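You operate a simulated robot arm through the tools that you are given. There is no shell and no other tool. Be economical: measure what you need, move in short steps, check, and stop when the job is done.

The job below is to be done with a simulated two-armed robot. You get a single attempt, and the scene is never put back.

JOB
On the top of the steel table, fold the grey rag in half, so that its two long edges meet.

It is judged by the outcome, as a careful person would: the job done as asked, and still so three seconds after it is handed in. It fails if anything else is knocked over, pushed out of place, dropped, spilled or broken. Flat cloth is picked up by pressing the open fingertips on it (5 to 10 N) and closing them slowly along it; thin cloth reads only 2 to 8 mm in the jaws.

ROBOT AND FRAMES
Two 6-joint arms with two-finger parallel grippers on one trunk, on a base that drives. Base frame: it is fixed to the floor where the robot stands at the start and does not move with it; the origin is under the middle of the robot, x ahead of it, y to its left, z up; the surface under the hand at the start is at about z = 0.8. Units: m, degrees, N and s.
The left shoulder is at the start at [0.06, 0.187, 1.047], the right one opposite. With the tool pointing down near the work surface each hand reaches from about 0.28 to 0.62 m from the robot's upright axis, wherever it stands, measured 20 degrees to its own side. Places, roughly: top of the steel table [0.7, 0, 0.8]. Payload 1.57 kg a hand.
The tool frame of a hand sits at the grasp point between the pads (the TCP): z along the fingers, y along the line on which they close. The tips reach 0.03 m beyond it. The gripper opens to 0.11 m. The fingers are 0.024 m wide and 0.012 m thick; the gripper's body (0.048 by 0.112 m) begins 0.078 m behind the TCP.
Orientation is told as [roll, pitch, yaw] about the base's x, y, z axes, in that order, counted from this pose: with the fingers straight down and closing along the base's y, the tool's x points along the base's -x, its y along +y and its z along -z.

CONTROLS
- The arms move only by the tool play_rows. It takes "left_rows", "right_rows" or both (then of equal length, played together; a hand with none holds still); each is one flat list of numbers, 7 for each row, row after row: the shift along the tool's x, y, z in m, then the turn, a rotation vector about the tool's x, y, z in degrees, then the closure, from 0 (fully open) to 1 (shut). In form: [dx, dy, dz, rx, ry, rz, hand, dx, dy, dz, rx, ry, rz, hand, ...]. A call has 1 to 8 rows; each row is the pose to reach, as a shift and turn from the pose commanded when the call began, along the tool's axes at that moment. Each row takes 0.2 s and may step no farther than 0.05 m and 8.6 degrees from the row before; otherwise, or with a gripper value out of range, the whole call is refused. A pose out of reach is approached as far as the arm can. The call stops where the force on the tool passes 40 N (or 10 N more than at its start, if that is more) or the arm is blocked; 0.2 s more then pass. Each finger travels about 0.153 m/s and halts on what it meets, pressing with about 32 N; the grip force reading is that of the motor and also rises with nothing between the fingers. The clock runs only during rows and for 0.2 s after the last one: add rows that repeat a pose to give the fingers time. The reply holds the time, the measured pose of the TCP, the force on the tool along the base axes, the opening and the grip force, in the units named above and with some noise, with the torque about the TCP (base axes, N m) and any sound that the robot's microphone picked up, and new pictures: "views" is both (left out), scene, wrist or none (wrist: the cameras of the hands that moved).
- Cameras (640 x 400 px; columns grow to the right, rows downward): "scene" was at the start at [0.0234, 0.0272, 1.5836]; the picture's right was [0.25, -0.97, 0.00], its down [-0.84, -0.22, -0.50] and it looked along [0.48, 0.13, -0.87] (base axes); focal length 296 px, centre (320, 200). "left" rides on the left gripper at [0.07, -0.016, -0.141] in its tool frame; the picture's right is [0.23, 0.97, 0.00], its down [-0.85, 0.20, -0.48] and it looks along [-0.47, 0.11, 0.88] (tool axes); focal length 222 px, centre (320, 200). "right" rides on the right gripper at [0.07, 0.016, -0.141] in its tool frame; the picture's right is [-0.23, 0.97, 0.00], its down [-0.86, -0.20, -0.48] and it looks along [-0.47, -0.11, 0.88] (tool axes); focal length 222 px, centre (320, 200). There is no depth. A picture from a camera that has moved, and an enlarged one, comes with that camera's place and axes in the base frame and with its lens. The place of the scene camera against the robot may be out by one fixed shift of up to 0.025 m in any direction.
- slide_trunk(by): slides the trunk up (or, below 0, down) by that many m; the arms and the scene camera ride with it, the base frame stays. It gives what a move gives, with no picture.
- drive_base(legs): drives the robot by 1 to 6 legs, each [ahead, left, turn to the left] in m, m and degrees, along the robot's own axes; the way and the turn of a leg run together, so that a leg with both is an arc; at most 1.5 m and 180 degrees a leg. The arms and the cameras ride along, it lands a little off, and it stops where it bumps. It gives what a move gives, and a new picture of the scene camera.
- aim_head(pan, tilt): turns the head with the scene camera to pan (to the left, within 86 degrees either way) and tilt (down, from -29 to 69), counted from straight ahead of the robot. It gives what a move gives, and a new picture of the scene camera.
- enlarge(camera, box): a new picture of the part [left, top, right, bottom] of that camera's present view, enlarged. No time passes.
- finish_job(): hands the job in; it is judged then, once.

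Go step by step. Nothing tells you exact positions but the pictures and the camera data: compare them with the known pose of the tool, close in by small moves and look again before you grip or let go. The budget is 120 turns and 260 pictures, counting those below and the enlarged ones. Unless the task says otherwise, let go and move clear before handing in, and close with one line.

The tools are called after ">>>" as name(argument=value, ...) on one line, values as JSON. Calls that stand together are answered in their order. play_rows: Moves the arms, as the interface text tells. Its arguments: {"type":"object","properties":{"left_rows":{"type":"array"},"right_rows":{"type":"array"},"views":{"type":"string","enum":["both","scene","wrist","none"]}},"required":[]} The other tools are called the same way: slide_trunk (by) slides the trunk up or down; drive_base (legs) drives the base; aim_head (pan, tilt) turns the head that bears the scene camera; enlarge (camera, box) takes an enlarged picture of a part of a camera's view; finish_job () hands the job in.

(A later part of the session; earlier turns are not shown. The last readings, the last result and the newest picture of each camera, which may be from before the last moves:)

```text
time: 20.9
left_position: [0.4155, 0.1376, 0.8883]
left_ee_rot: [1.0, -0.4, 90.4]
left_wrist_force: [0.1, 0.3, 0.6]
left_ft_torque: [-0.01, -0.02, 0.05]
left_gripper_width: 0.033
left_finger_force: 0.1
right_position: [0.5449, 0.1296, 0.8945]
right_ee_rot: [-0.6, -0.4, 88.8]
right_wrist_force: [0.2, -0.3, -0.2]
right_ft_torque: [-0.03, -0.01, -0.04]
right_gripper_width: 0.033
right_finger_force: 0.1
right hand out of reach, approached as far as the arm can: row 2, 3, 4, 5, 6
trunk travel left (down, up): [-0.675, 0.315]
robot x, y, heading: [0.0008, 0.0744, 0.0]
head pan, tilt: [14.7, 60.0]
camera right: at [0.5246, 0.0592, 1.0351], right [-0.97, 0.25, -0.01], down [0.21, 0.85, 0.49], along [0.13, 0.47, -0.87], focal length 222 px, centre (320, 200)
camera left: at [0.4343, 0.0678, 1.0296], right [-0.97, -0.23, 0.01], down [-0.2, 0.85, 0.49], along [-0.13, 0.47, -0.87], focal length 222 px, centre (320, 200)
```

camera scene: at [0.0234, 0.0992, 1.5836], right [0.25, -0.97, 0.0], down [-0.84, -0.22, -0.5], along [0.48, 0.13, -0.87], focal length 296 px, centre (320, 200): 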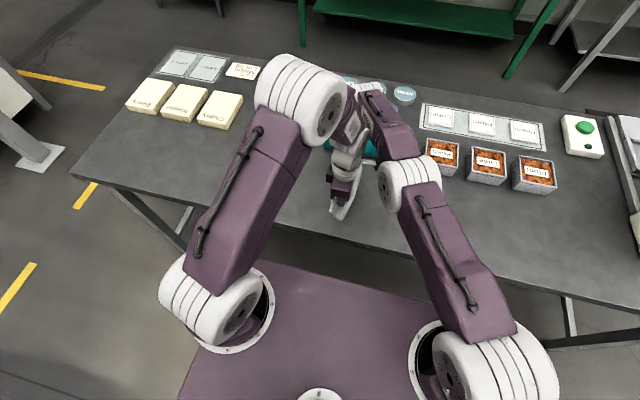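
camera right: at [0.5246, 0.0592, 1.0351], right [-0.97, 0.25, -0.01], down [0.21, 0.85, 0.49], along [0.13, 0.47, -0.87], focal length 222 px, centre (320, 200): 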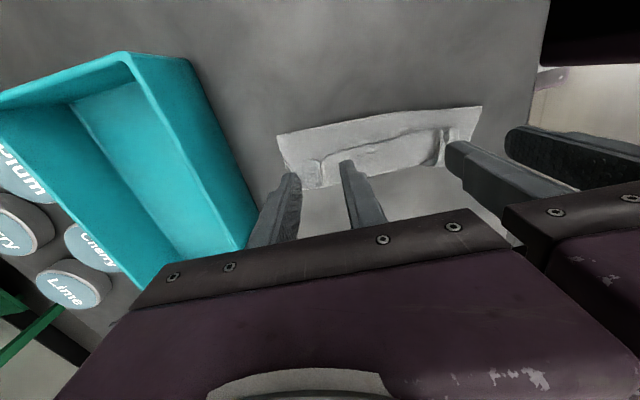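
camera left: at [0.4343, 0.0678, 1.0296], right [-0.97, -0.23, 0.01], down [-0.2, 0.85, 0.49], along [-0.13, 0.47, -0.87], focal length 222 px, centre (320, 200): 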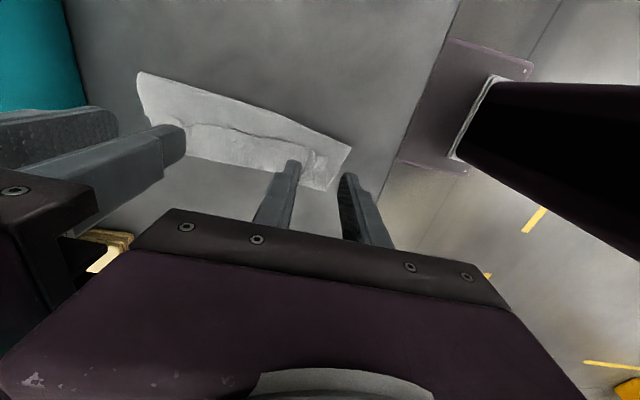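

Released. I'll raise both hands and move them apart to get a clear view of the rag.

>>> play_rows(right_rows=[0, 0, -0.04, 0, 0, 0, 0.7, 0.03, 0, -0.07, 0, 0, 0, 0.7, 0.07, 0, -0.08, 0, 0, 0, 0.7, 0.11, 0, -0.08, 0, 0, 0, 0.7, 0.15, 0, -0.08, 0, 0, 0, 0.7], left_rows=[0, 0, -0.04, 0, 0, 0, 0.7, -0.03, 0, -0.07, 0, 0, 0, 0.7, -0.07, 0, -0.08, 0, 0, 0, 0.7, -0.11, 0, -0.08, 0, 0, 0, 0.7, -0.15, 0, -0.08, 0, 0, 0, 0.7], views="none")

>>> enlarge(camera="scene", box=[260, 120, 420, 220])

>>> enlarge(camera="right", box=[220, 80, 540, 280])

```text
time: 22.1
left_position: [0.4203, 0.2884, 0.9718]
left_ee_rot: [0.1, 0.0, 90.1]
left_wrist_force: [0.8, -0.6, 0.1]
left_ft_torque: [-0.01, 0.02, 0.01]
left_gripper_width: 0.033
left_finger_force: 0.1
right_position: [0.542, -0.019, 0.9695]
right_ee_rot: [-0.1, 0.0, 89.3]
right_wrist_force: [0.0, -0.8, -0.1]
right_ft_torque: [0.01, 0.01, 0.01]
right_gripper_width: 0.0329
right_finger_force: 0.0
trunk travel left (down, up): [-0.675, 0.315]
robot x, y, heading: [0.0016, 0.0805, 0.0]
head pan, tilt: [14.7, 60.0]
```

```text
4.00 times, centred on (340, 170) of scene
camera zoom: at [0.0236, 0.1018, 1.5836], right [0.25, -0.97, 0.0], down [-0.84, -0.22, -0.5], along [0.48, 0.13, -0.87], focal length 1186 px, centre (240, 320)
```

zoom: 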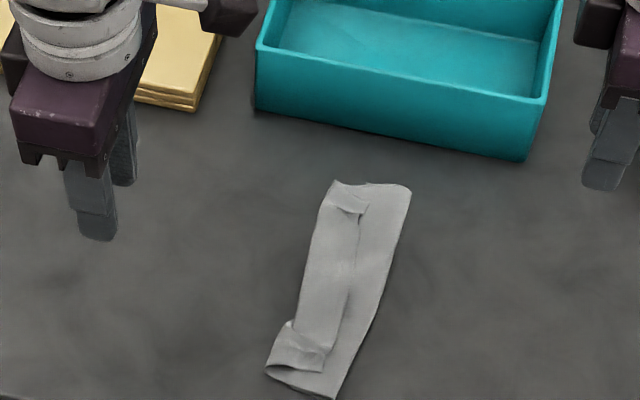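

```text
2.00 times, centred on (380, 180) of right
camera zoom: at [0.5237, -0.0889, 1.1103], right [-0.97, 0.24, 0.0], down [0.21, 0.85, 0.48], along [0.12, 0.47, -0.88], focal length 444 px, centre (200, 240)
```

zoom: 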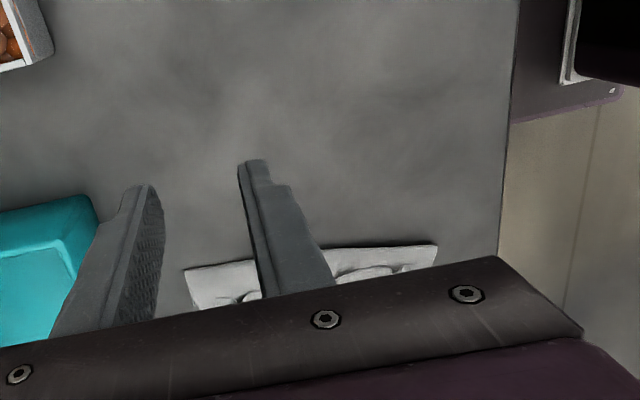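

The rag is now a strip from about y=0.11 to 0.17, and a lip about 3 cm wide is folded back on top. I'll look closer to plan how to flip it out.

>>> enlarge(camera="scene", box=[315, 160, 375, 225])

>>> enlarge(camera="left", box=[140, 0, 420, 180])

```text
6.15 times, centred on (345, 192) of scene
camera zoom: at [0.0236, 0.1018, 1.5836], right [0.25, -0.97, 0.0], down [-0.84, -0.22, -0.5], along [0.48, 0.13, -0.87], focal length 1824 px, centre (166, 246)
```

zoom: 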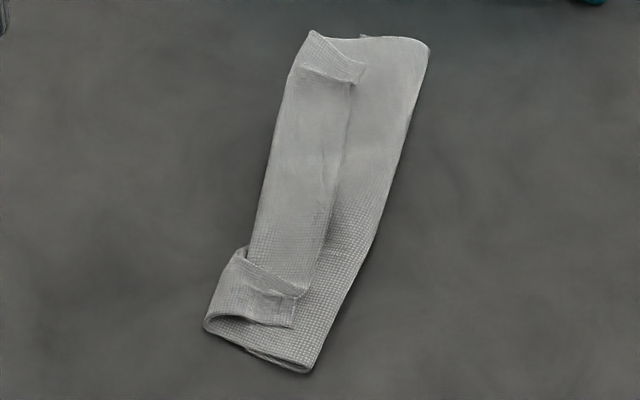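

```text
2.22 times, centred on (280, 90) of left
camera zoom: at [0.4363, 0.2177, 1.1129], right [-0.97, -0.23, 0.0], down [-0.2, 0.85, 0.48], along [-0.11, 0.47, -0.88], focal length 494 px, centre (409, 444)
```

zoom: 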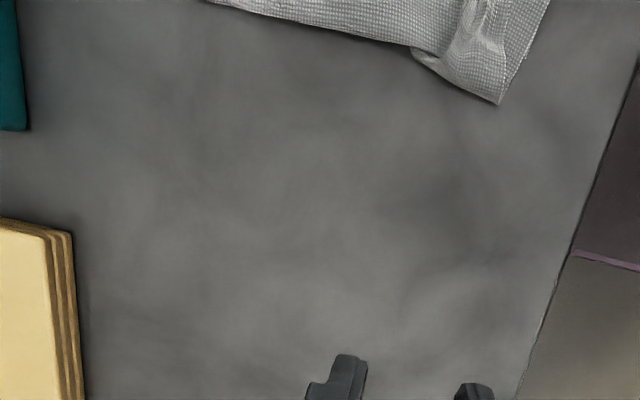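

A cleaner option is to grip the rag at the fold (−y) side, lift it so that gravity opens the lip, and lay it down again. I'll bring both hands over the fold edge, at y≈0.104 (far) and y≈0.12 (near).

>>> play_rows(right_rows=[-0.04, -0.003, 0, 0, 0, 0, 0.72, -0.08, -0.003, 0, 0, 0, 0, 0.72, -0.123, -0.003, 0, 0, 0, 0, 0.72, -0.123, -0.003, 0.0, 0, 0, 0, 0.72, -0.123, -0.003, 0.04, 0, 0, 0, 0.72, -0.123, -0.003, 0.08, 0, 0, 0, 0.72, -0.123, -0.003, 0.122, 0, 0, 0, 0.72], left_rows=[0.045, 0, 0, 0, 0, 0, 0.72, 0.09, 0, 0, 0, 0, 0, 0.72, 0.13, 0, 0, 0, 0, 0, 0.72, 0.168, 0, 0, 0, 0, 0, 0.72, 0.168, 0, 0.04, 0, 0, 0, 0.72, 0.168, 0, 0.08, 0, 0, 0, 0.72, 0.168, 0, 0.122, 0, 0, 0, 0.72], views="none")

>>> enlarge(camera="right", box=[220, 80, 540, 280])

>>> enlarge(camera="left", box=[100, 80, 420, 280])

```text
time: 23.7
left_position: [0.4213, 0.1193, 0.8465]
left_ee_rot: [0.1, 0.1, 90.2]
left_wrist_force: [-1.0, 0.4, 0.7]
left_ft_torque: [0.02, 0.01, 0.01]
left_gripper_width: 0.0306
left_finger_force: 0.0
right_position: [0.5481, 0.1047, 0.8479]
right_ee_rot: [0.0, 0.0, 89.1]
right_wrist_force: [-1.0, -0.2, -0.7]
right_ft_torque: [0.04, 0.02, 0.0]
right_gripper_width: 0.0307
right_finger_force: 0.0
trunk travel left (down, up): [-0.675, 0.315]
robot x, y, heading: [-0.0056, 0.0759, 0.1]
head pan, tilt: [14.7, 60.0]
```

```text
2.00 times, centred on (380, 180) of right
camera zoom: at [0.5295, 0.034, 0.9881], right [-0.97, 0.24, 0.0], down [0.21, 0.85, 0.48], along [0.12, 0.47, -0.88], focal length 444 px, centre (200, 240)
```

zoom: 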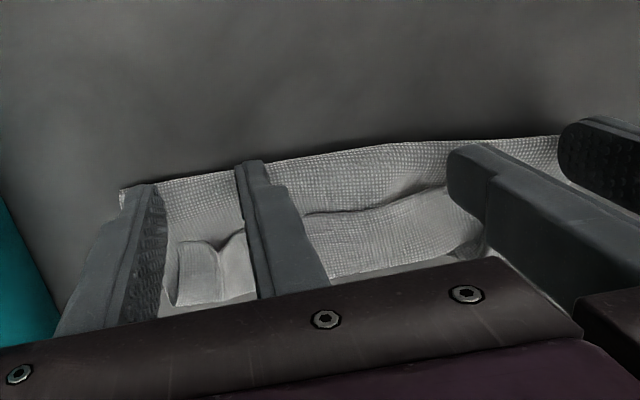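

```text
2.00 times, centred on (260, 180) of left
camera zoom: at [0.4378, 0.0492, 0.9872], right [-0.97, -0.23, 0.0], down [-0.2, 0.85, 0.48], along [-0.11, 0.47, -0.88], focal length 444 px, centre (440, 240)
```

zoom: 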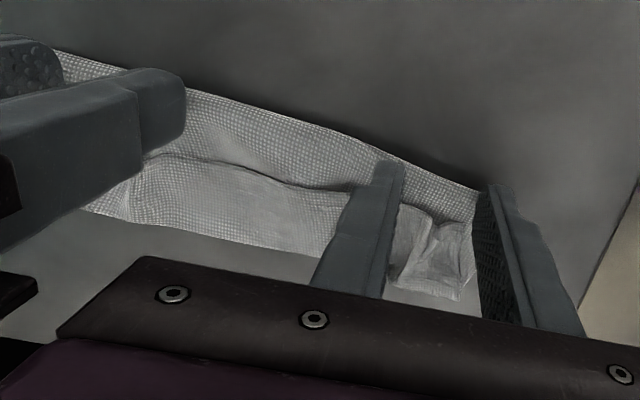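

The fingertips are over the fold edge and clear of most of the lip. I'll press and close.

>>> play_rows(right_rows=[0, 0, 0.008, 0, 0, 0, 0.72, 0, 0, 0.0165, 0, 0, 0, 0.72, 0, 0, 0.0165, 0, 0, 0, 0.77, 0, 0, 0.0165, 0, 0, 0, 0.82, 0, 0, 0.0165, 0, 0, 0, 0.87, 0, 0, 0.0165, 0, 0, 0, 0.92, 0, 0, 0.0165, 0, 0, 0, 1, 0, 0, 0.0165, 0, 0, 0, 1], left_rows=[0, 0, 0.008, 0, 0, 0, 0.72, 0, 0, 0.0155, 0, 0, 0, 0.72, 0, 0, 0.0155, 0, 0, 0, 0.77, 0, 0, 0.0155, 0, 0, 0, 0.82, 0, 0, 0.0155, 0, 0, 0, 0.87, 0, 0, 0.0155, 0, 0, 0, 0.92, 0, 0, 0.0155, 0, 0, 0, 1, 0, 0, 0.0155, 0, 0, 0, 1], views="none")

>>> play_rows(right_rows=[0, 0.001, -0.02, 0, 0, 0, 1, 0, 0.001, -0.05, 0, 0, 0, 1], left_rows=[0, -0.001, -0.02, 0, 0, 0, 1, 0, -0.001, -0.05, 0, 0, 0, 1], views="both")

```text
time: 25.5
left_position: [0.4209, 0.1185, 0.8326]
left_ee_rot: [0.0, 0.0, 90.0]
left_wrist_force: [-0.5, -0.4, 0.6]
left_ft_torque: [-0.02, 0.03, -0.01]
left_gripper_width: 0.0
left_finger_force: 21.2
right_position: [0.5462, 0.1052, 0.8321]
right_ee_rot: [-0.2, -0.1, 89.2]
right_wrist_force: [0.4, 0.6, 10.7]
right_ft_torque: [0.07, -0.06, 0.0]
right_gripper_width: 0.0056
right_finger_force: 25.8
trunk travel left (down, up): [-0.675, 0.315]
robot x, y, heading: [0.0009, 0.0758, -0.4]
head pan, tilt: [14.7, 60.0]
```

```text
time: 26.1
left_position: [0.4203, 0.1174, 0.8842]
left_ee_rot: [0.0, -0.1, 90.1]
left_wrist_force: [0.3, -1.0, 1.2]
left_ft_torque: [-0.01, -0.02, 0.03]
left_gripper_width: 0.0
left_finger_force: 20.9
right_position: [0.5432, 0.1059, 0.8797]
right_ee_rot: [-0.1, 0.0, 89.2]
right_wrist_force: [-0.2, 0.1, -1.1]
right_ft_torque: [0.0, 0.03, -0.04]
right_gripper_width: 0.0053
right_finger_force: 25.6
trunk travel left (down, up): [-0.675, 0.315]
robot x, y, heading: [0.0022, 0.0785, -0.2]
head pan, tilt: [14.7, 60.0]
camera scene: at [0.0214, 0.1016, 1.5835], right [0.25, -0.97, 0.0], down [-0.84, -0.22, -0.5], along [0.48, 0.13, -0.87], focal length 296 px, centre (320, 200)
camera right: at [0.5254, 0.0354, 1.0207], right [-0.97, 0.24, 0.0], down [0.21, 0.85, 0.48], along [0.12, 0.46, -0.88], focal length 222 px, centre (320, 200)
camera left: at [0.4368, 0.0479, 1.0259], right [-0.97, -0.23, 0.0], down [-0.2, 0.85, 0.48], along [-0.11, 0.47, -0.88], focal length 222 px, centre (320, 200)
```

scene: 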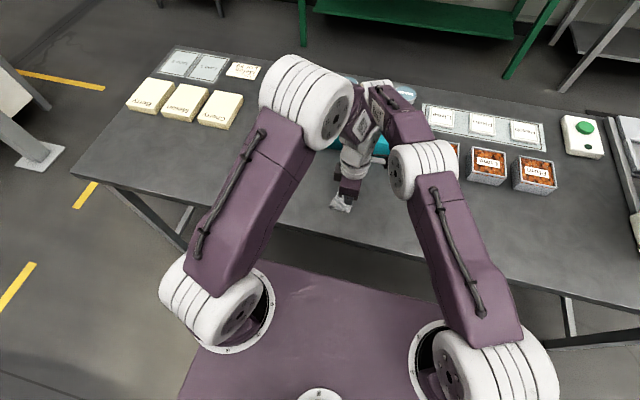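
right: 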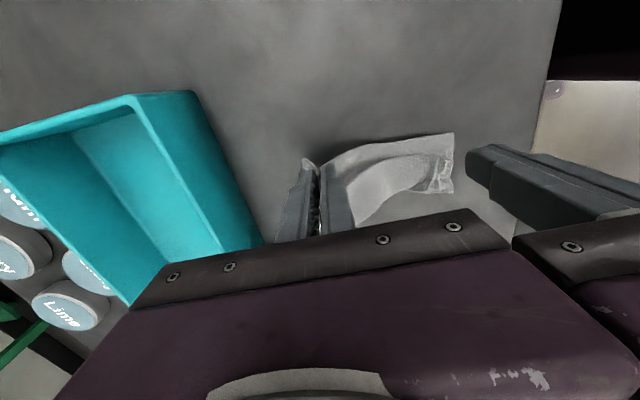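
left: 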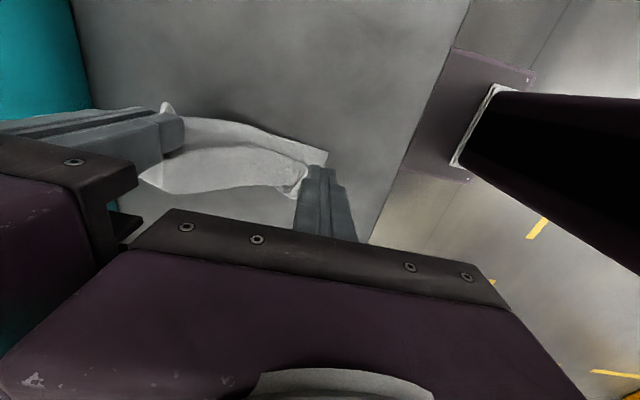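

The right hand holds two layers, but the left didn't press hard enough and missed again. I'll lower the right hand and re-grip with the left, pressing deeper.

>>> play_rows(right_rows=[0, -0.001, 0.015, 0, 0, 0, 1, 0, -0.001, 0.03, 0, 0, 0, 1, 0, -0.001, 0.042, 0, 0, 0, 1, 0, -0.001, 0.046, 0, 0, 0, 1, 0, -0.001, 0.046, 0, 0, 0, 1], left_rows=[0.0, 0, 0.0, 0, 0, 0, 0.85, -0.0, 0, 0.015, 0, 0, 0, 0.72, -0.0, 0, 0.03, 0, 0, 0, 0.72, -0.0, 0, 0.04, 0, 0, 0, 0.72, -0.0, 0, 0.04, 0, 0, 0, 0.72], views="none")

>>> enlarge(camera="left", box=[100, 80, 420, 280])

```text
time: 27.3
left_position: [0.4227, 0.1169, 0.8438]
left_ee_rot: [0.1, 0.0, 90.0]
left_wrist_force: [-0.4, -0.7, 0.0]
left_ft_torque: [0.04, -0.01, 0.02]
left_gripper_width: 0.0308
left_finger_force: 0.1
right_position: [0.5445, 0.107, 0.8348]
right_ee_rot: [0.0, 0.0, 89.2]
right_wrist_force: [-0.1, 0.4, -0.9]
right_ft_torque: [-0.02, -0.02, -0.01]
right_gripper_width: 0.0053
right_finger_force: 25.3
trunk travel left (down, up): [-0.675, 0.315]
robot x, y, heading: [0.001, 0.0744, 0.2]
head pan, tilt: [14.7, 60.0]
```

```text
2.00 times, centred on (260, 180) of left
camera zoom: at [0.4388, 0.048, 0.9853], right [-0.97, -0.23, 0.0], down [-0.2, 0.85, 0.48], along [-0.11, 0.47, -0.88], focal length 444 px, centre (440, 240)
```

zoom: 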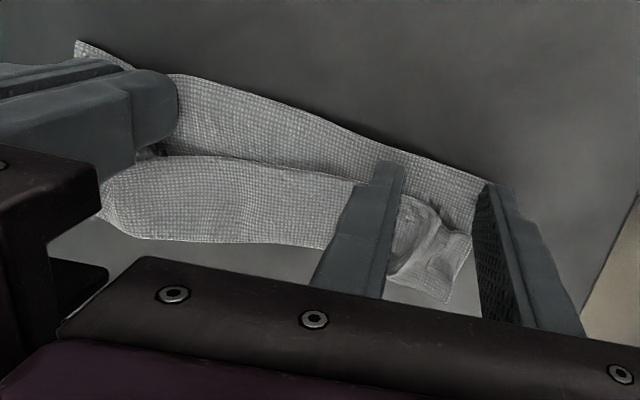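

The left fingers overlap the edge by about 14 mm, so I'll press deeper and close slowly.

>>> play_rows(left_rows=[0, 0, 0.008, 0, 0, 0, 0.72, 0, 0, 0.0155, 0, 0, 0, 0.72, 0, 0, 0.0155, 0, 0, 0, 0.77, 0, 0, 0.0155, 0, 0, 0, 0.82, 0, 0, 0.0155, 0, 0, 0, 0.87, 0, 0, 0.0155, 0, 0, 0, 0.92, 0, 0, 0.0155, 0, 0, 0, 1, 0, 0, 0.0155, 0, 0, 0, 1], views="none")

```text
time: 28.1
left_position: [0.4253, 0.1165, 0.832]
left_ee_rot: [-0.8, 0.3, 90.1]
left_wrist_force: [-2.0, 0.5, 34.4]
left_ft_torque: [0.28, -0.09, 0.02]
left_gripper_width: 0.0057
left_finger_force: 25.5
right_position: [0.5437, 0.1059, 0.8361]
right_ee_rot: [-0.1, 0.0, 89.3]
right_wrist_force: [-0.4, 0.2, 0.4]
right_ft_torque: [-0.01, 0.07, -0.01]
right_gripper_width: 0.0051
right_finger_force: 25.9
trunk travel left (down, up): [-0.675, 0.315]
robot x, y, heading: [0.0019, 0.0739, 0.0]
head pan, tilt: [14.7, 60.0]
stopped in row 4 (left hand): the force on the tool passed its limit at 46 N (the readings are from after the stop); the commanded pose is now the measured one
```

It stopped on force but the jaws read 5.7 mm, which suggests two layers are gripped. I'll close fully and lift both hands.

>>> play_rows(right_rows=[0, 0, 0, 0, 0, 0, 1, 0, 0, 0, 0, 0, 0, 1, 0, 0, -0.02, 0, 0, 0, 1, 0, 0, -0.05, 0, 0, 0, 1, 0, 0, -0.08, 0, 0, 0, 1, 0, 0, -0.11, 0, 0, 0, 1], left_rows=[0, 0, -0.001, 0, 0, 0, 1, 0, 0, -0.002, 0, 0, 0, 1, 0, 0, -0.022, 0, 0, 0, 1, 0, 0, -0.052, 0, 0, 0, 1, 0, 0, -0.082, 0, 0, 0, 1, 0, 0, -0.112, 0, 0, 0, 1], views="both")

```text
time: 29.5
left_position: [0.4218, 0.1184, 0.9422]
left_ee_rot: [-0.2, 0.0, 90.2]
left_wrist_force: [6.8, 0.0, 0.4]
left_ft_torque: [0.0, -0.26, -0.04]
left_gripper_width: 0.0035
left_finger_force: 24.3
right_position: [0.5444, 0.1052, 0.9467]
right_ee_rot: [-0.2, -0.1, 89.2]
right_wrist_force: [-6.7, 0.1, 0.0]
right_ft_torque: [0.01, 0.21, 0.03]
right_gripper_width: 0.0056
right_finger_force: 24.8
trunk travel left (down, up): [-0.675, 0.315]
robot x, y, heading: [-0.0006, 0.0721, -0.3]
head pan, tilt: [14.7, 60.0]
camera scene: at [0.0219, 0.1017, 1.5835], right [0.25, -0.97, 0.0], down [-0.84, -0.22, -0.5], along [0.48, 0.13, -0.87], focal length 296 px, centre (320, 200)
camera right: at [0.5265, 0.0362, 1.0869], right [-0.97, 0.24, 0.0], down [0.21, 0.85, 0.48], along [0.12, 0.47, -0.88], focal length 222 px, centre (320, 200)
camera left: at [0.4381, 0.048, 1.0833], right [-0.97, -0.23, 0.0], down [-0.2, 0.85, 0.48], along [-0.11, 0.47, -0.88], focal length 222 px, centre (320, 200)
```

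scene: 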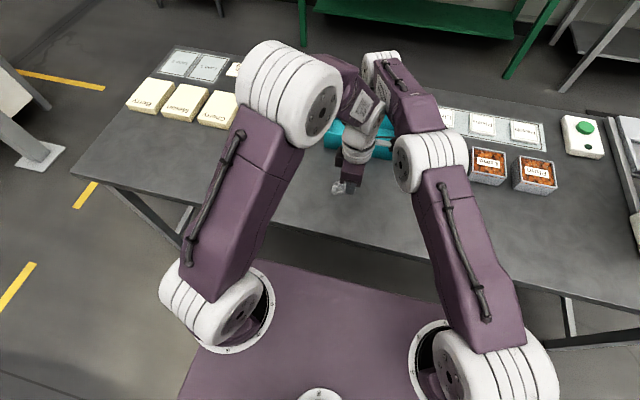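
right: 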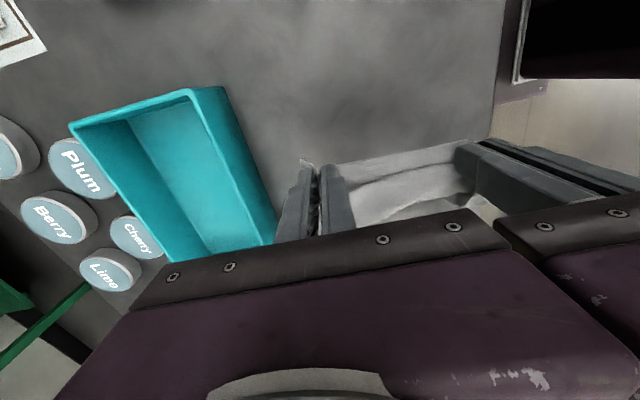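
left: 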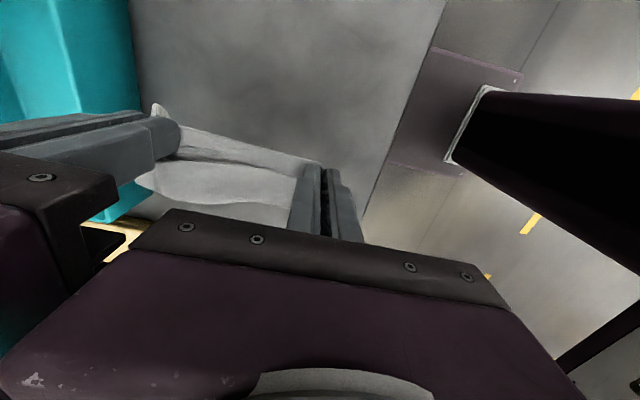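

>>> enlarge(camera="left", box=[100, 60, 420, 260])

>>> enlarge(camera="right", box=[240, 100, 560, 300])

>>> enlarge(camera="scene", box=[310, 150, 390, 220])

```text
2.00 times, centred on (260, 160) of left
camera zoom: at [0.4381, 0.048, 1.0833], right [-0.97, -0.23, 0.0], down [-0.2, 0.85, 0.48], along [-0.11, 0.47, -0.88], focal length 444 px, centre (440, 280)
```

zoom: 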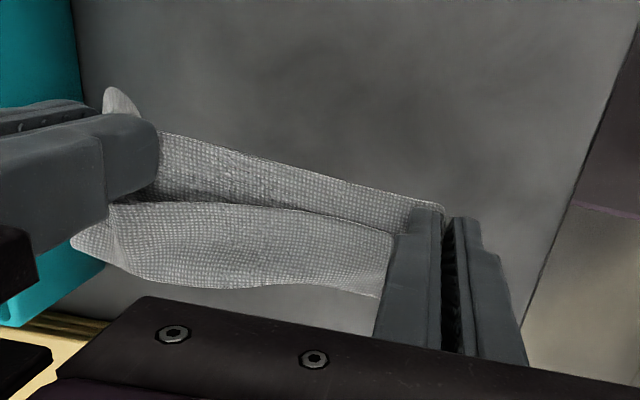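

```text
2.00 times, centred on (400, 200) of right
camera zoom: at [0.5265, 0.0362, 1.0869], right [-0.97, 0.24, 0.0], down [0.21, 0.85, 0.48], along [0.12, 0.47, -0.88], focal length 444 px, centre (160, 200)
```

zoom: 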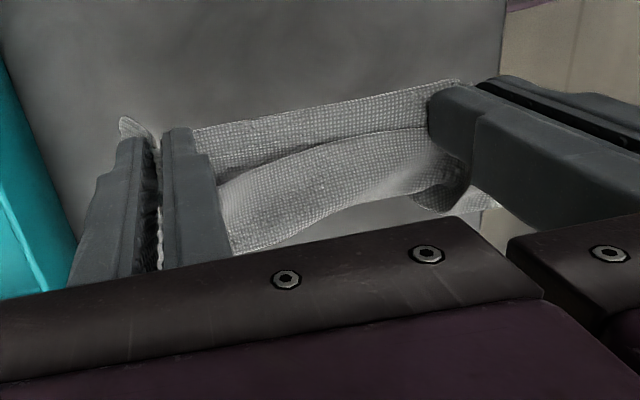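

```text
5.71 times, centred on (350, 185) of scene
camera zoom: at [0.0219, 0.1017, 1.5835], right [0.25, -0.97, 0.0], down [-0.84, -0.22, -0.5], along [0.48, 0.13, -0.87], focal length 1694 px, centre (149, 286)
```

zoom: 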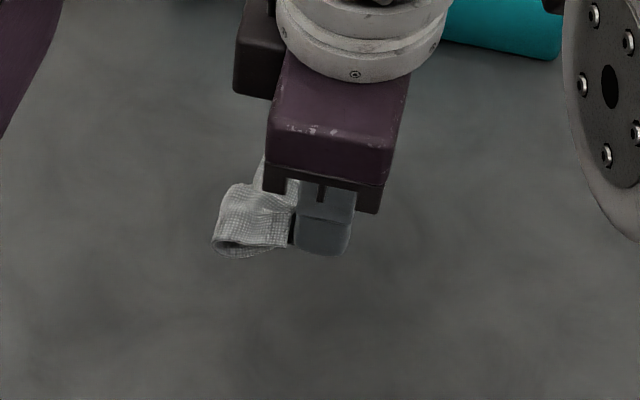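

The cloth still sticks out sideways, so I'll hold for a moment to see whether it droops and the lip opens.

>>> play_rows(right_rows=[0, 0, -0.01, 0, 0, 0, 1, 0, 0, 0, 0, 0, 0, 1, 0, 0, -0.01, 0, 0, 0, 1, 0, 0, 0, 0, 0, 0, 1, 0, 0, -0.01, 0, 0, 0, 1, 0, 0, 0, 0, 0, 0, 1, 0, 0, 0, 0, 0, 0, 1, 0, 0, 0, 0, 0, 0, 1], left_rows=[0, 0, -0.01, 0, 0, 0, 1, 0, 0, 0, 0, 0, 0, 1, 0, 0, -0.01, 0, 0, 0, 1, 0, 0, 0, 0, 0, 0, 1, 0, 0, -0.01, 0, 0, 0, 1, 0, 0, 0, 0, 0, 0, 1, 0, 0, 0, 0, 0, 0, 1, 0, 0, 0, 0, 0, 0, 1], views="none")

>>> enlarge(camera="right", box=[240, 100, 560, 300])

>>> enlarge(camera="scene", box=[310, 150, 390, 220])

```text
time: 31.3
left_position: [0.4242, 0.1181, 0.9418]
left_ee_rot: [-0.5, 0.3, 90.1]
left_wrist_force: [2.1, -0.2, -0.6]
left_ft_torque: [0.0, -0.05, 0.02]
left_gripper_width: 0.0035
left_finger_force: 24.4
right_position: [0.545, 0.1067, 0.9441]
right_ee_rot: [0.0, 0.1, 89.1]
right_wrist_force: [-1.7, -1.0, -0.1]
right_ft_torque: [-0.05, 0.06, 0.01]
right_gripper_width: 0.0053
right_finger_force: 25.8
trunk travel left (down, up): [-0.675, 0.315]
robot x, y, heading: [0.0009, 0.0741, -0.0]
head pan, tilt: [14.7, 60.0]
```

```text
2.00 times, centred on (400, 200) of right
camera zoom: at [0.5266, 0.0357, 1.0851], right [-0.97, 0.24, 0.0], down [0.21, 0.85, 0.48], along [0.12, 0.46, -0.88], focal length 444 px, centre (160, 200)
```

zoom: 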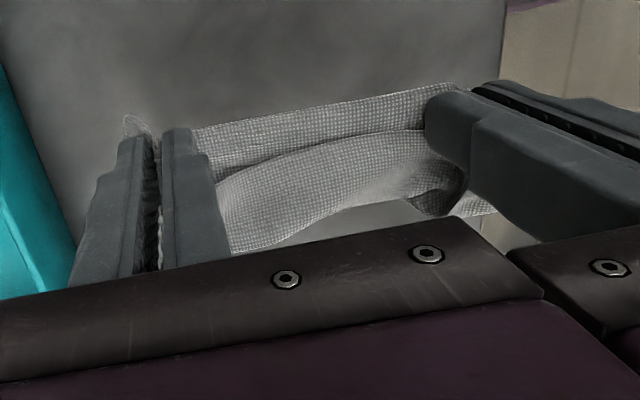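

```text
5.71 times, centred on (350, 185) of scene
camera zoom: at [0.0231, 0.1017, 1.5836], right [0.25, -0.97, 0.0], down [-0.84, -0.22, -0.5], along [0.48, 0.13, -0.87], focal length 1694 px, centre (149, 286)
```

zoom: 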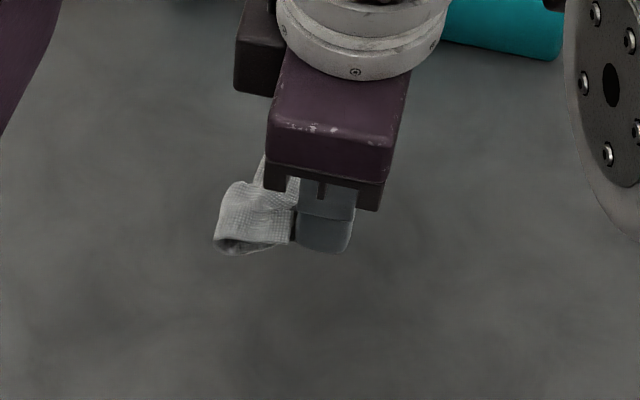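

The cloth holds its shape, so gravity won't open the lip. I'll put it back down, release and flatten the rag completely, then redo the fold with a hand tilt so that no lip forms.

>>> play_rows(right_rows=[0, 0, 0.04, 0, 0, 0, 1, 0, 0, 0.08, 0, 0, 0, 1, 0, 0, 0.108, 0, 0, 0, 1, 0, 0, 0.108, 0, 0, 0, 0.8, 0, 0, 0.108, 0, 0, 0, 0.6, 0, 0, 0.09, 0, 0, 0, 0.6, 0, 0, 0.05, 0, 0, 0, 0.6, 0.04, 0, 0.02, 0, 0, 0, 0.6], left_rows=[0, 0, 0.04, 0, 0, 0, 1, 0, 0, 0.08, 0, 0, 0, 1, 0, 0, 0.106, 0, 0, 0, 1, 0, 0, 0.106, 0, 0, 0, 0.8, 0, 0, 0.106, 0, 0, 0, 0.6, 0, 0, 0.09, 0, 0, 0, 0.6, 0, 0, 0.05, 0, 0, 0, 0.6, -0.04, 0, 0.02, 0, 0, 0, 0.6], views="none")

>>> play_rows(right_rows=[0.05, 0, 0, 0, 0, 0, 0.6, 0.1, 0, 0, 0, 0, 0, 0.6, 0.12, 0, 0, 0, 0, 0, 0.6], left_rows=[-0.05, 0, 0, 0, 0, 0, 0.6, -0.1, 0, 0, 0, 0, 0, 0.6, -0.12, 0, 0, 0, 0, 0, 0.6], views="none")

>>> enlarge(camera="scene", box=[300, 150, 390, 225])

```text
time: 33.1
left_position: [0.4228, 0.1585, 0.9215]
left_ee_rot: [-0.4, 0.0, 90.2]
left_wrist_force: [-0.8, -0.2, -0.1]
left_ft_torque: [-0.02, 0.01, -0.01]
left_gripper_width: 0.0442
left_finger_force: 0.2
right_position: [0.5452, 0.0684, 0.9261]
right_ee_rot: [0.0, 0.0, 89.2]
right_wrist_force: [0.3, 0.3, 0.6]
right_ft_torque: [0.01, 0.0, 0.0]
right_gripper_width: 0.0439
right_finger_force: 0.1
trunk travel left (down, up): [-0.675, 0.315]
robot x, y, heading: [-0.0003, 0.0721, -0.1]
head pan, tilt: [14.7, 60.0]
```

```text
time: 33.9
left_position: [0.4252, 0.2775, 0.921]
left_ee_rot: [-0.4, 0.0, 90.1]
left_wrist_force: [-1.6, 0.0, 0.4]
left_ft_torque: [-0.01, 0.0, -0.01]
left_gripper_width: 0.0441
left_finger_force: 0.1
right_position: [0.5432, -0.052, 0.9277]
right_ee_rot: [-0.1, 0.1, 89.3]
right_wrist_force: [0.4, 0.7, 0.6]
right_ft_torque: [-0.02, -0.02, 0.0]
right_gripper_width: 0.044
right_finger_force: 0.0
trunk travel left (down, up): [-0.675, 0.315]
robot x, y, heading: [0.0015, 0.0738, 0.1]
head pan, tilt: [14.7, 60.0]
```

```text
5.33 times, centred on (345, 188) of scene
camera zoom: at [0.0236, 0.1017, 1.5836], right [0.25, -0.97, 0.0], down [-0.84, -0.22, -0.5], along [0.48, 0.13, -0.87], focal length 1581 px, centre (187, 267)
```

zoom: 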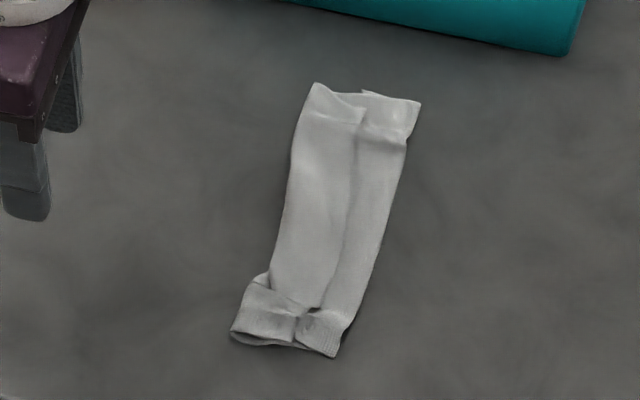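

Next I'll drive the base 5 cm left for reach. Then I'll press lightly on the lip with both closed hands and drag it toward −y to unroll it.

>>> drive_base(legs=[[0, 0.05, 0]])

>>> play_rows(right_rows=[-0.04, 0, 0, 0, 0, 0, 0.8, -0.08, 0, 0, 0, 0, 0, 1, -0.12, 0, 0, 0, 0, 0, 1, -0.147, 0, 0, 0, 0, 0, 1, -0.147, 0, 0.04, 0, 0, 0, 1, -0.147, 0, 0.08, 0, 0, 0, 1], left_rows=[0.05, 0, 0, 0, 0, 0, 0.8, 0.1, 0, 0, 0, 0, 0, 1, 0.15, 0, 0, 0, 0, 0, 1, 0.183, 0, 0, 0, 0, 0, 1, 0.183, 0, 0.04, 0, 0, 0, 1, 0.183, 0, 0.075, 0, 0, 0, 1], views="none")

>>> enlarge(camera="right", box=[220, 80, 540, 280])

>>> enlarge(camera="left", box=[100, 80, 420, 280])

```text
time: 34.9
left_position: [0.4268, 0.3261, 0.9207]
left_ee_rot: [-0.4, -0.1, 90.1]
left_wrist_force: [-0.3, -0.5, 1.0]
left_ft_torque: [0.01, -0.01, 0.0]
left_gripper_width: 0.0438
left_finger_force: 0.0
right_position: [0.5429, -0.0028, 0.9271]
right_ee_rot: [0.1, -0.1, 89.1]
right_wrist_force: [0.0, 0.3, 0.1]
right_ft_torque: [0.03, -0.02, -0.02]
right_gripper_width: 0.044
right_finger_force: 0.0
trunk travel left (down, up): [-0.675, 0.315]
robot x, y, heading: [-0.0032, 0.1288, -0.3]
head pan, tilt: [14.7, 60.0]
camera scene: at [0.0235, 0.1493, 1.5836], right [0.25, -0.97, 0.0], down [-0.84, -0.22, -0.5], along [0.48, 0.13, -0.87], focal length 296 px, centre (320, 200)
```

scene: 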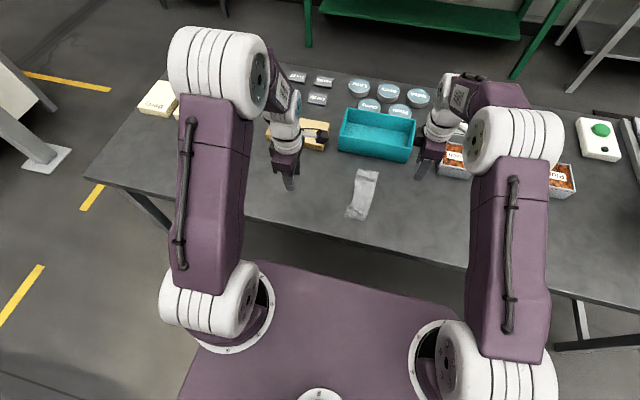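

```text
time: 36.3
left_position: [0.4293, 0.1451, 0.844]
left_ee_rot: [-0.2, 0.1, 90.2]
left_wrist_force: [0.6, 0.3, -0.1]
left_ft_torque: [-0.01, 0.01, -0.01]
left_gripper_width: 0.0001
left_finger_force: 20.8
right_position: [0.5484, 0.1427, 0.8479]
right_ee_rot: [-0.1, 0.0, 88.8]
right_wrist_force: [-0.2, 0.1, -0.4]
right_ft_torque: [0.02, 0.02, -0.01]
right_gripper_width: 0.0
right_finger_force: 21.3
trunk travel left (down, up): [-0.675, 0.315]
robot x, y, heading: [-0.0028, 0.1208, 0.2]
head pan, tilt: [14.7, 60.0]
```

```text
2.00 times, centred on (380, 180) of right
camera zoom: at [0.5284, 0.0729, 0.9876], right [-0.97, 0.25, 0.0], down [0.22, 0.85, 0.48], along [0.12, 0.46, -0.88], focal length 444 px, centre (200, 240)
```

zoom: 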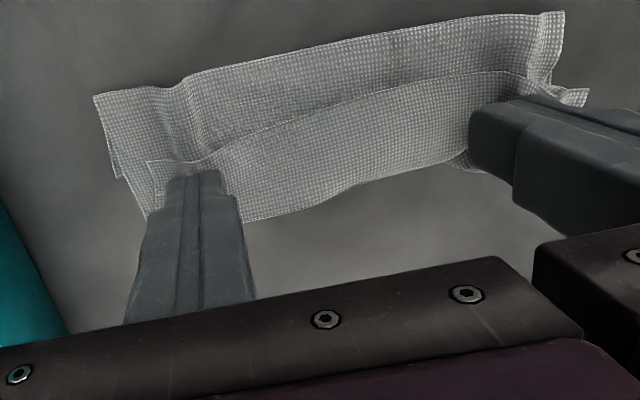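

```text
2.00 times, centred on (260, 180) of left
camera zoom: at [0.4449, 0.0752, 0.9865], right [-0.97, -0.23, 0.0], down [-0.21, 0.85, 0.48], along [-0.11, 0.46, -0.88], focal length 444 px, centre (440, 240)
```

zoom: 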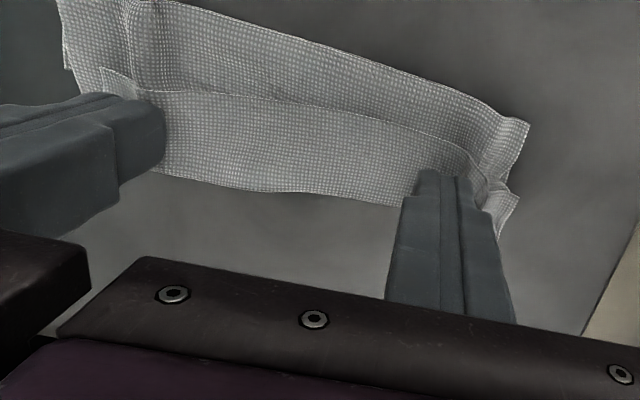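

I can see the lip clearly, spanning y≈0.124–0.16, with both closed hands over it. I'll press lightly.

>>> play_rows(right_rows=[0, 0, 0.008, 0, 0, 0, 1, 0, 0, 0.014, 0, 0, 0, 1], left_rows=[0, 0, 0.006, 0, 0, 0, 1, 0, 0, 0.0115, 0, 0, 0, 1], views="none")

```text
time: 36.9
left_position: [0.4266, 0.1458, 0.8338]
left_ee_rot: [-0.2, -0.1, 90.2]
left_wrist_force: [0.3, 0.4, 2.3]
left_ft_torque: [-0.05, -0.02, 0.02]
left_gripper_width: 0.0001
left_finger_force: 21.6
right_position: [0.5473, 0.1428, 0.8349]
right_ee_rot: [-0.2, 0.0, 88.9]
right_wrist_force: [-0.6, -0.9, -0.4]
right_ft_torque: [0.01, -0.02, 0.01]
right_gripper_width: 0.0002
right_finger_force: 21.5
trunk travel left (down, up): [-0.675, 0.315]
robot x, y, heading: [-0.0003, 0.1263, -0.3]
head pan, tilt: [14.7, 60.0]
```

>>> play_rows(right_rows=[0, 0, 0.002, 0, 0, 0, 1, 0.01, 0, 0.002, 0, 0, 0, 1, 0.02, 0, 0.002, 0, 0, 0, 1, 0.03, 0, 0.002, 0, 0, 0, 1, 0.04, 0, 0.002, 0, 0, 0, 1], left_rows=[0, 0, 0, 0, 0, 0, 1, 0.01, 0, 0.0005, 0, 0, 0, 1, 0.02, 0, 0.0005, 0, 0, 0, 1, 0.03, 0, 0.0005, 0, 0, 0, 1, 0.04, 0, 0.0005, 0, 0, 0, 1], views="none")

>>> enlarge(camera="right", box=[220, 80, 540, 280])

>>> enlarge(camera="left", box=[100, 80, 420, 280])

```text
time: 38.1
left_position: [0.4252, 0.103, 0.8353]
left_ee_rot: [-0.6, 0.2, 90.1]
left_wrist_force: [-0.2, 0.4, 0.3]
left_ft_torque: [0.0, -0.01, -0.05]
left_gripper_width: 0.0
left_finger_force: 21.6
right_position: [0.5432, 0.1059, 0.8322]
right_ee_rot: [-0.3, -0.1, 89.3]
right_wrist_force: [0.7, 2.2, 20.9]
right_ft_torque: [-0.08, -0.03, -0.01]
right_gripper_width: 0.0
right_finger_force: 21.0
trunk travel left (down, up): [-0.675, 0.315]
robot x, y, heading: [0.0028, 0.1237, -0.2]
head pan, tilt: [14.7, 60.0]
```

```text
2.00 times, centred on (380, 180) of right
camera zoom: at [0.5242, 0.0351, 0.973], right [-0.97, 0.24, 0.0], down [0.21, 0.85, 0.48], along [0.12, 0.47, -0.88], focal length 444 px, centre (200, 240)
```

zoom: 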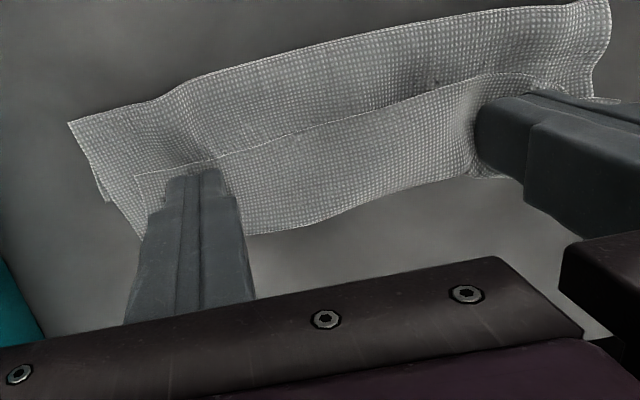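

```text
2.00 times, centred on (260, 180) of left
camera zoom: at [0.4399, 0.0338, 0.9777], right [-0.97, -0.23, -0.01], down [-0.2, 0.86, 0.47], along [-0.1, 0.46, -0.88], focal length 444 px, centre (440, 240)
```

zoom: 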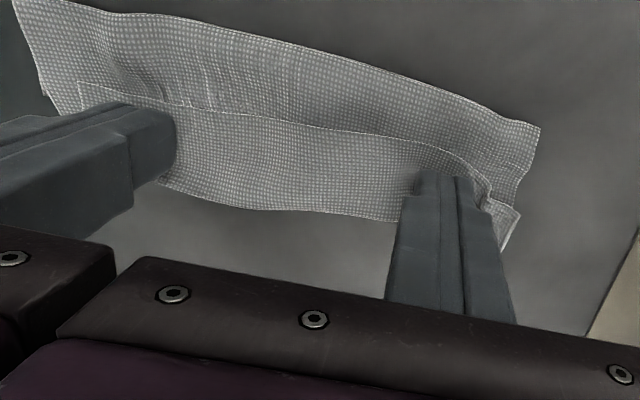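

Table friction is low, so the whole bundle slid about 4 cm in −y without unrolling. I'll lift both hands clear and drive further left, so the hands can lean toward +y. That should let me peel the lip and later place the edge properly.

>>> play_rows(right_rows=[0, 0, -0.04, 0, 0, 0, 1, 0, 0, -0.08, 0, 0, 0, 0.9, 0, 0, -0.12, 0, 0, 0, 0.72], left_rows=[0, 0, -0.04, 0, 0, 0, 1, 0, 0, -0.08, 0, 0, 0, 0.9, 0, 0, -0.12, 0, 0, 0, 0.72], views="none")

>>> drive_base(legs=[[0, 0.13, 0]])

>>> enlarge(camera="scene", box=[340, 140, 440, 220])

```text
time: 38.9
left_position: [0.4153, 0.109, 0.9459]
left_ee_rot: [1.6, -0.9, 89.7]
left_wrist_force: [-0.1, 0.1, 0.5]
left_ft_torque: [0.0, 0.03, -0.02]
left_gripper_width: 0.0305
left_finger_force: 0.0
right_position: [0.5476, 0.1072, 0.9603]
right_ee_rot: [-1.2, -0.6, 89.1]
right_wrist_force: [0.6, 0.1, 0.1]
right_ft_torque: [0.03, -0.01, -0.04]
right_gripper_width: 0.0309
right_finger_force: 0.1
trunk travel left (down, up): [-0.675, 0.315]
robot x, y, heading: [0.0042, 0.1211, -0.0]
head pan, tilt: [14.7, 60.0]
```

```text
time: 40.1
left_position: [0.4166, 0.2393, 0.9476]
left_ee_rot: [1.3, -0.9, 90.2]
left_wrist_force: [-0.1, 0.7, -0.5]
left_ft_torque: [0.0, 0.02, 0.01]
left_gripper_width: 0.0308
left_finger_force: 0.1
right_position: [0.5484, 0.2352, 0.9607]
right_ee_rot: [-1.2, -0.4, 89.3]
right_wrist_force: [-0.5, -0.5, 0.6]
right_ft_torque: [0.04, -0.04, -0.01]
right_gripper_width: 0.0307
right_finger_force: 0.0
trunk travel left (down, up): [-0.675, 0.315]
robot x, y, heading: [0.0004, 0.2563, 0.1]
head pan, tilt: [14.7, 60.0]
camera scene: at [0.0235, 0.2786, 1.5836], right [0.25, -0.97, 0.0], down [-0.84, -0.22, -0.5], along [0.48, 0.13, -0.87], focal length 296 px, centre (320, 200)
```

scene: 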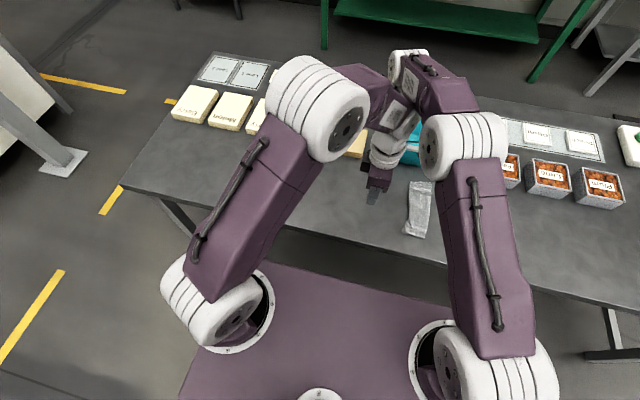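

```text
5.00 times, centred on (390, 180) of scene
camera zoom: at [0.0235, 0.2786, 1.5836], right [0.25, -0.97, 0.0], down [-0.84, -0.22, -0.5], along [0.48, 0.13, -0.87], focal length 1482 px, centre (-30, 300)
```

zoom: 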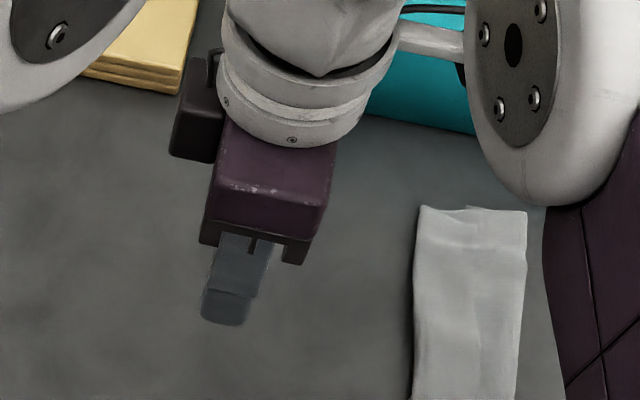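

Both arms crowd each other this far over, with small deviations that suggest contact. I'll move the right arm clear, drive back right, and peel the lip with the left hand alone by lifting the fold at mid-length and rolling it.

>>> play_rows(right_rows=[0.04, 0, 0, 0, 0, 0, 0.72, 0.08, 0, 0, 0, 0, 0, 0.72, 0.12, 0, 0, 0, 0, 0, 0.72, 0.16, 0, 0, 0, 0, 0, 0.72, 0.2, 0, 0, 0, 0, 0, 0.72, 0.24, 0, 0, 0, 0, 0, 0.72, 0.28, 0.0, 0, 0, 0, 0, 0.72], views="none")

>>> drive_base(legs=[[0, -0.14, 0]])

>>> enlarge(camera="scene", box=[320, 150, 400, 220])

```text
time: 41.8
left_position: [0.4168, 0.2399, 0.946]
left_ee_rot: [1.3, -0.9, 90.2]
left_wrist_force: [-0.1, 1.3, 0.3]
left_ft_torque: [-0.01, -0.01, -0.01]
left_gripper_width: 0.031
left_finger_force: 0.1
right_position: [0.5441, -0.0433, 0.9585]
right_ee_rot: [-1.2, -0.5, 89.3]
right_wrist_force: [0.1, -0.2, -0.7]
right_ft_torque: [0.02, -0.02, -0.01]
right_gripper_width: 0.0307
right_finger_force: 0.1
trunk travel left (down, up): [-0.675, 0.315]
robot x, y, heading: [0.0032, 0.2532, -0.3]
head pan, tilt: [14.7, 60.0]
```

```text
time: 43.1
left_position: [0.4179, 0.0988, 0.9469]
left_ee_rot: [1.3, -0.8, 90.2]
left_wrist_force: [-0.3, 1.4, 0.0]
left_ft_torque: [0.01, -0.03, -0.01]
left_gripper_width: 0.0308
left_finger_force: 0.1
right_position: [0.5442, -0.1843, 0.9591]
right_ee_rot: [-1.2, -0.4, 89.4]
right_wrist_force: [0.5, -0.9, -1.3]
right_ft_torque: [0.0, 0.02, 0.01]
right_gripper_width: 0.0307
right_finger_force: 0.0
trunk travel left (down, up): [-0.675, 0.315]
robot x, y, heading: [0.0004, 0.1092, -0.0]
head pan, tilt: [14.7, 60.0]
camera scene: at [0.0236, 0.1389, 1.5836], right [0.26, -0.97, 0.0], down [-0.84, -0.22, -0.5], along [0.48, 0.13, -0.87], focal length 296 px, centre (320, 200)
```

scene: 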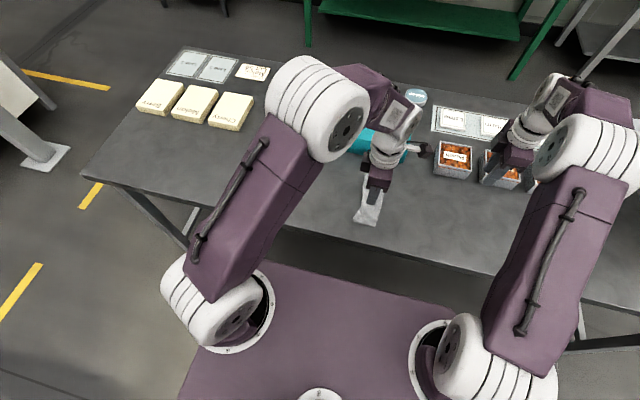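

```text
5.71 times, centred on (360, 185) of scene
camera zoom: at [0.0236, 0.1389, 1.5836], right [0.26, -0.97, 0.0], down [-0.84, -0.22, -0.5], along [0.48, 0.13, -0.87], focal length 1694 px, centre (91, 286)
```

zoom: 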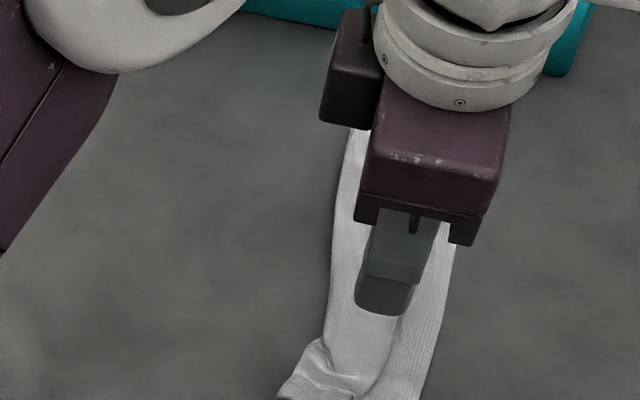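

Now I'll move the left hand to mid-length (x≈0.48), just on the −y side, to view the strip.

>>> play_rows(left_rows=[0.02, -0.03, 0, 0.9, 0, 0, 0.72, 0.045, -0.062, 0, 1.3, -0.9, 0, 0.72], views="none")

>>> enlarge(camera="left", box=[160, 80, 480, 280])

```text
time: 43.7
left_position: [0.4826, 0.0511, 0.9443]
left_ee_rot: [0.0, -1.8, 90.1]
left_wrist_force: [0.8, -0.1, -0.8]
left_ft_torque: [0.0, 0.03, 0.0]
left_gripper_width: 0.0307
left_finger_force: 0.1
right_position: [0.5445, -0.1858, 0.9568]
right_ee_rot: [-1.1, -0.5, 89.4]
right_wrist_force: [0.0, 0.7, -0.7]
right_ft_torque: [0.0, -0.03, 0.0]
right_gripper_width: 0.0308
right_finger_force: 0.1
trunk travel left (down, up): [-0.675, 0.315]
robot x, y, heading: [0.0023, 0.1097, 0.1]
head pan, tilt: [14.7, 60.0]
```

```text
2.00 times, centred on (320, 180) of left
camera zoom: at [0.4981, -0.0228, 1.083], right [-0.97, -0.23, -0.01], down [-0.2, 0.84, 0.51], along [-0.11, 0.49, -0.86], focal length 444 px, centre (320, 240)
```

zoom: 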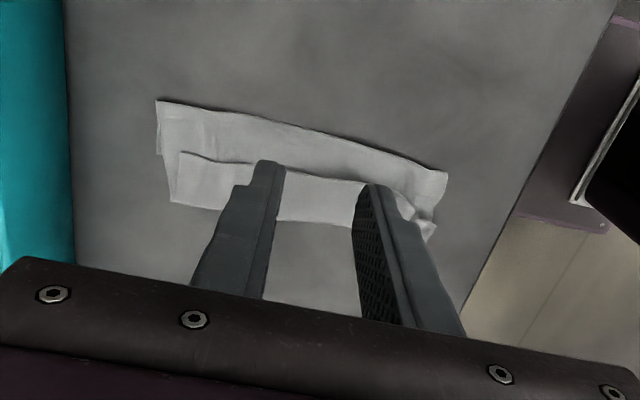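

The fold edge is at y≈0.062, the lip edge at 0.089 and the crease at 0.126. I'll lower the left hand onto the fold edge and pinch it.

>>> play_rows(left_rows=[-0.011, 0, 0.03, -1.8, 0, 0, 0.68, -0.011, 0, 0.06, -1.8, 0, 0, 0.68, -0.011, 0, 0.09, -1.8, 0, 0, 0.68, -0.011, 0, 0.108, -1.8, 0, 0, 0.68], views="none")

>>> enlarge(camera="left", box=[160, 80, 480, 280])

```text
time: 44.7
left_position: [0.4802, 0.0654, 0.8362]
left_ee_rot: [1.9, -1.7, 90.1]
left_wrist_force: [0.5, 0.1, -0.2]
left_ft_torque: [0.03, -0.01, 0.0]
left_gripper_width: 0.0354
left_finger_force: 0.1
right_position: [0.545, -0.1842, 0.9581]
right_ee_rot: [-1.2, -0.6, 89.3]
right_wrist_force: [0.1, 0.8, 0.3]
right_ft_torque: [0.02, 0.02, 0.0]
right_gripper_width: 0.0308
right_finger_force: 0.1
trunk travel left (down, up): [-0.675, 0.315]
robot x, y, heading: [-0.0022, 0.1135, 0.2]
head pan, tilt: [14.7, 60.0]
```

```text
2.00 times, centred on (320, 180) of left
camera zoom: at [0.5008, -0.0086, 0.9753], right [-0.97, -0.23, 0.02], down [-0.19, 0.84, 0.51], along [-0.14, 0.49, -0.86], focal length 444 px, centre (320, 240)
```

zoom: 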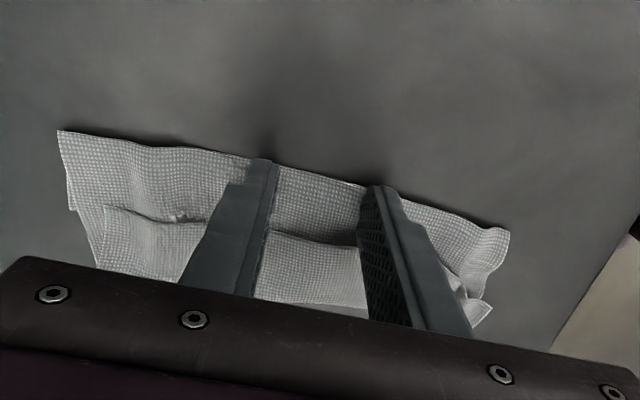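

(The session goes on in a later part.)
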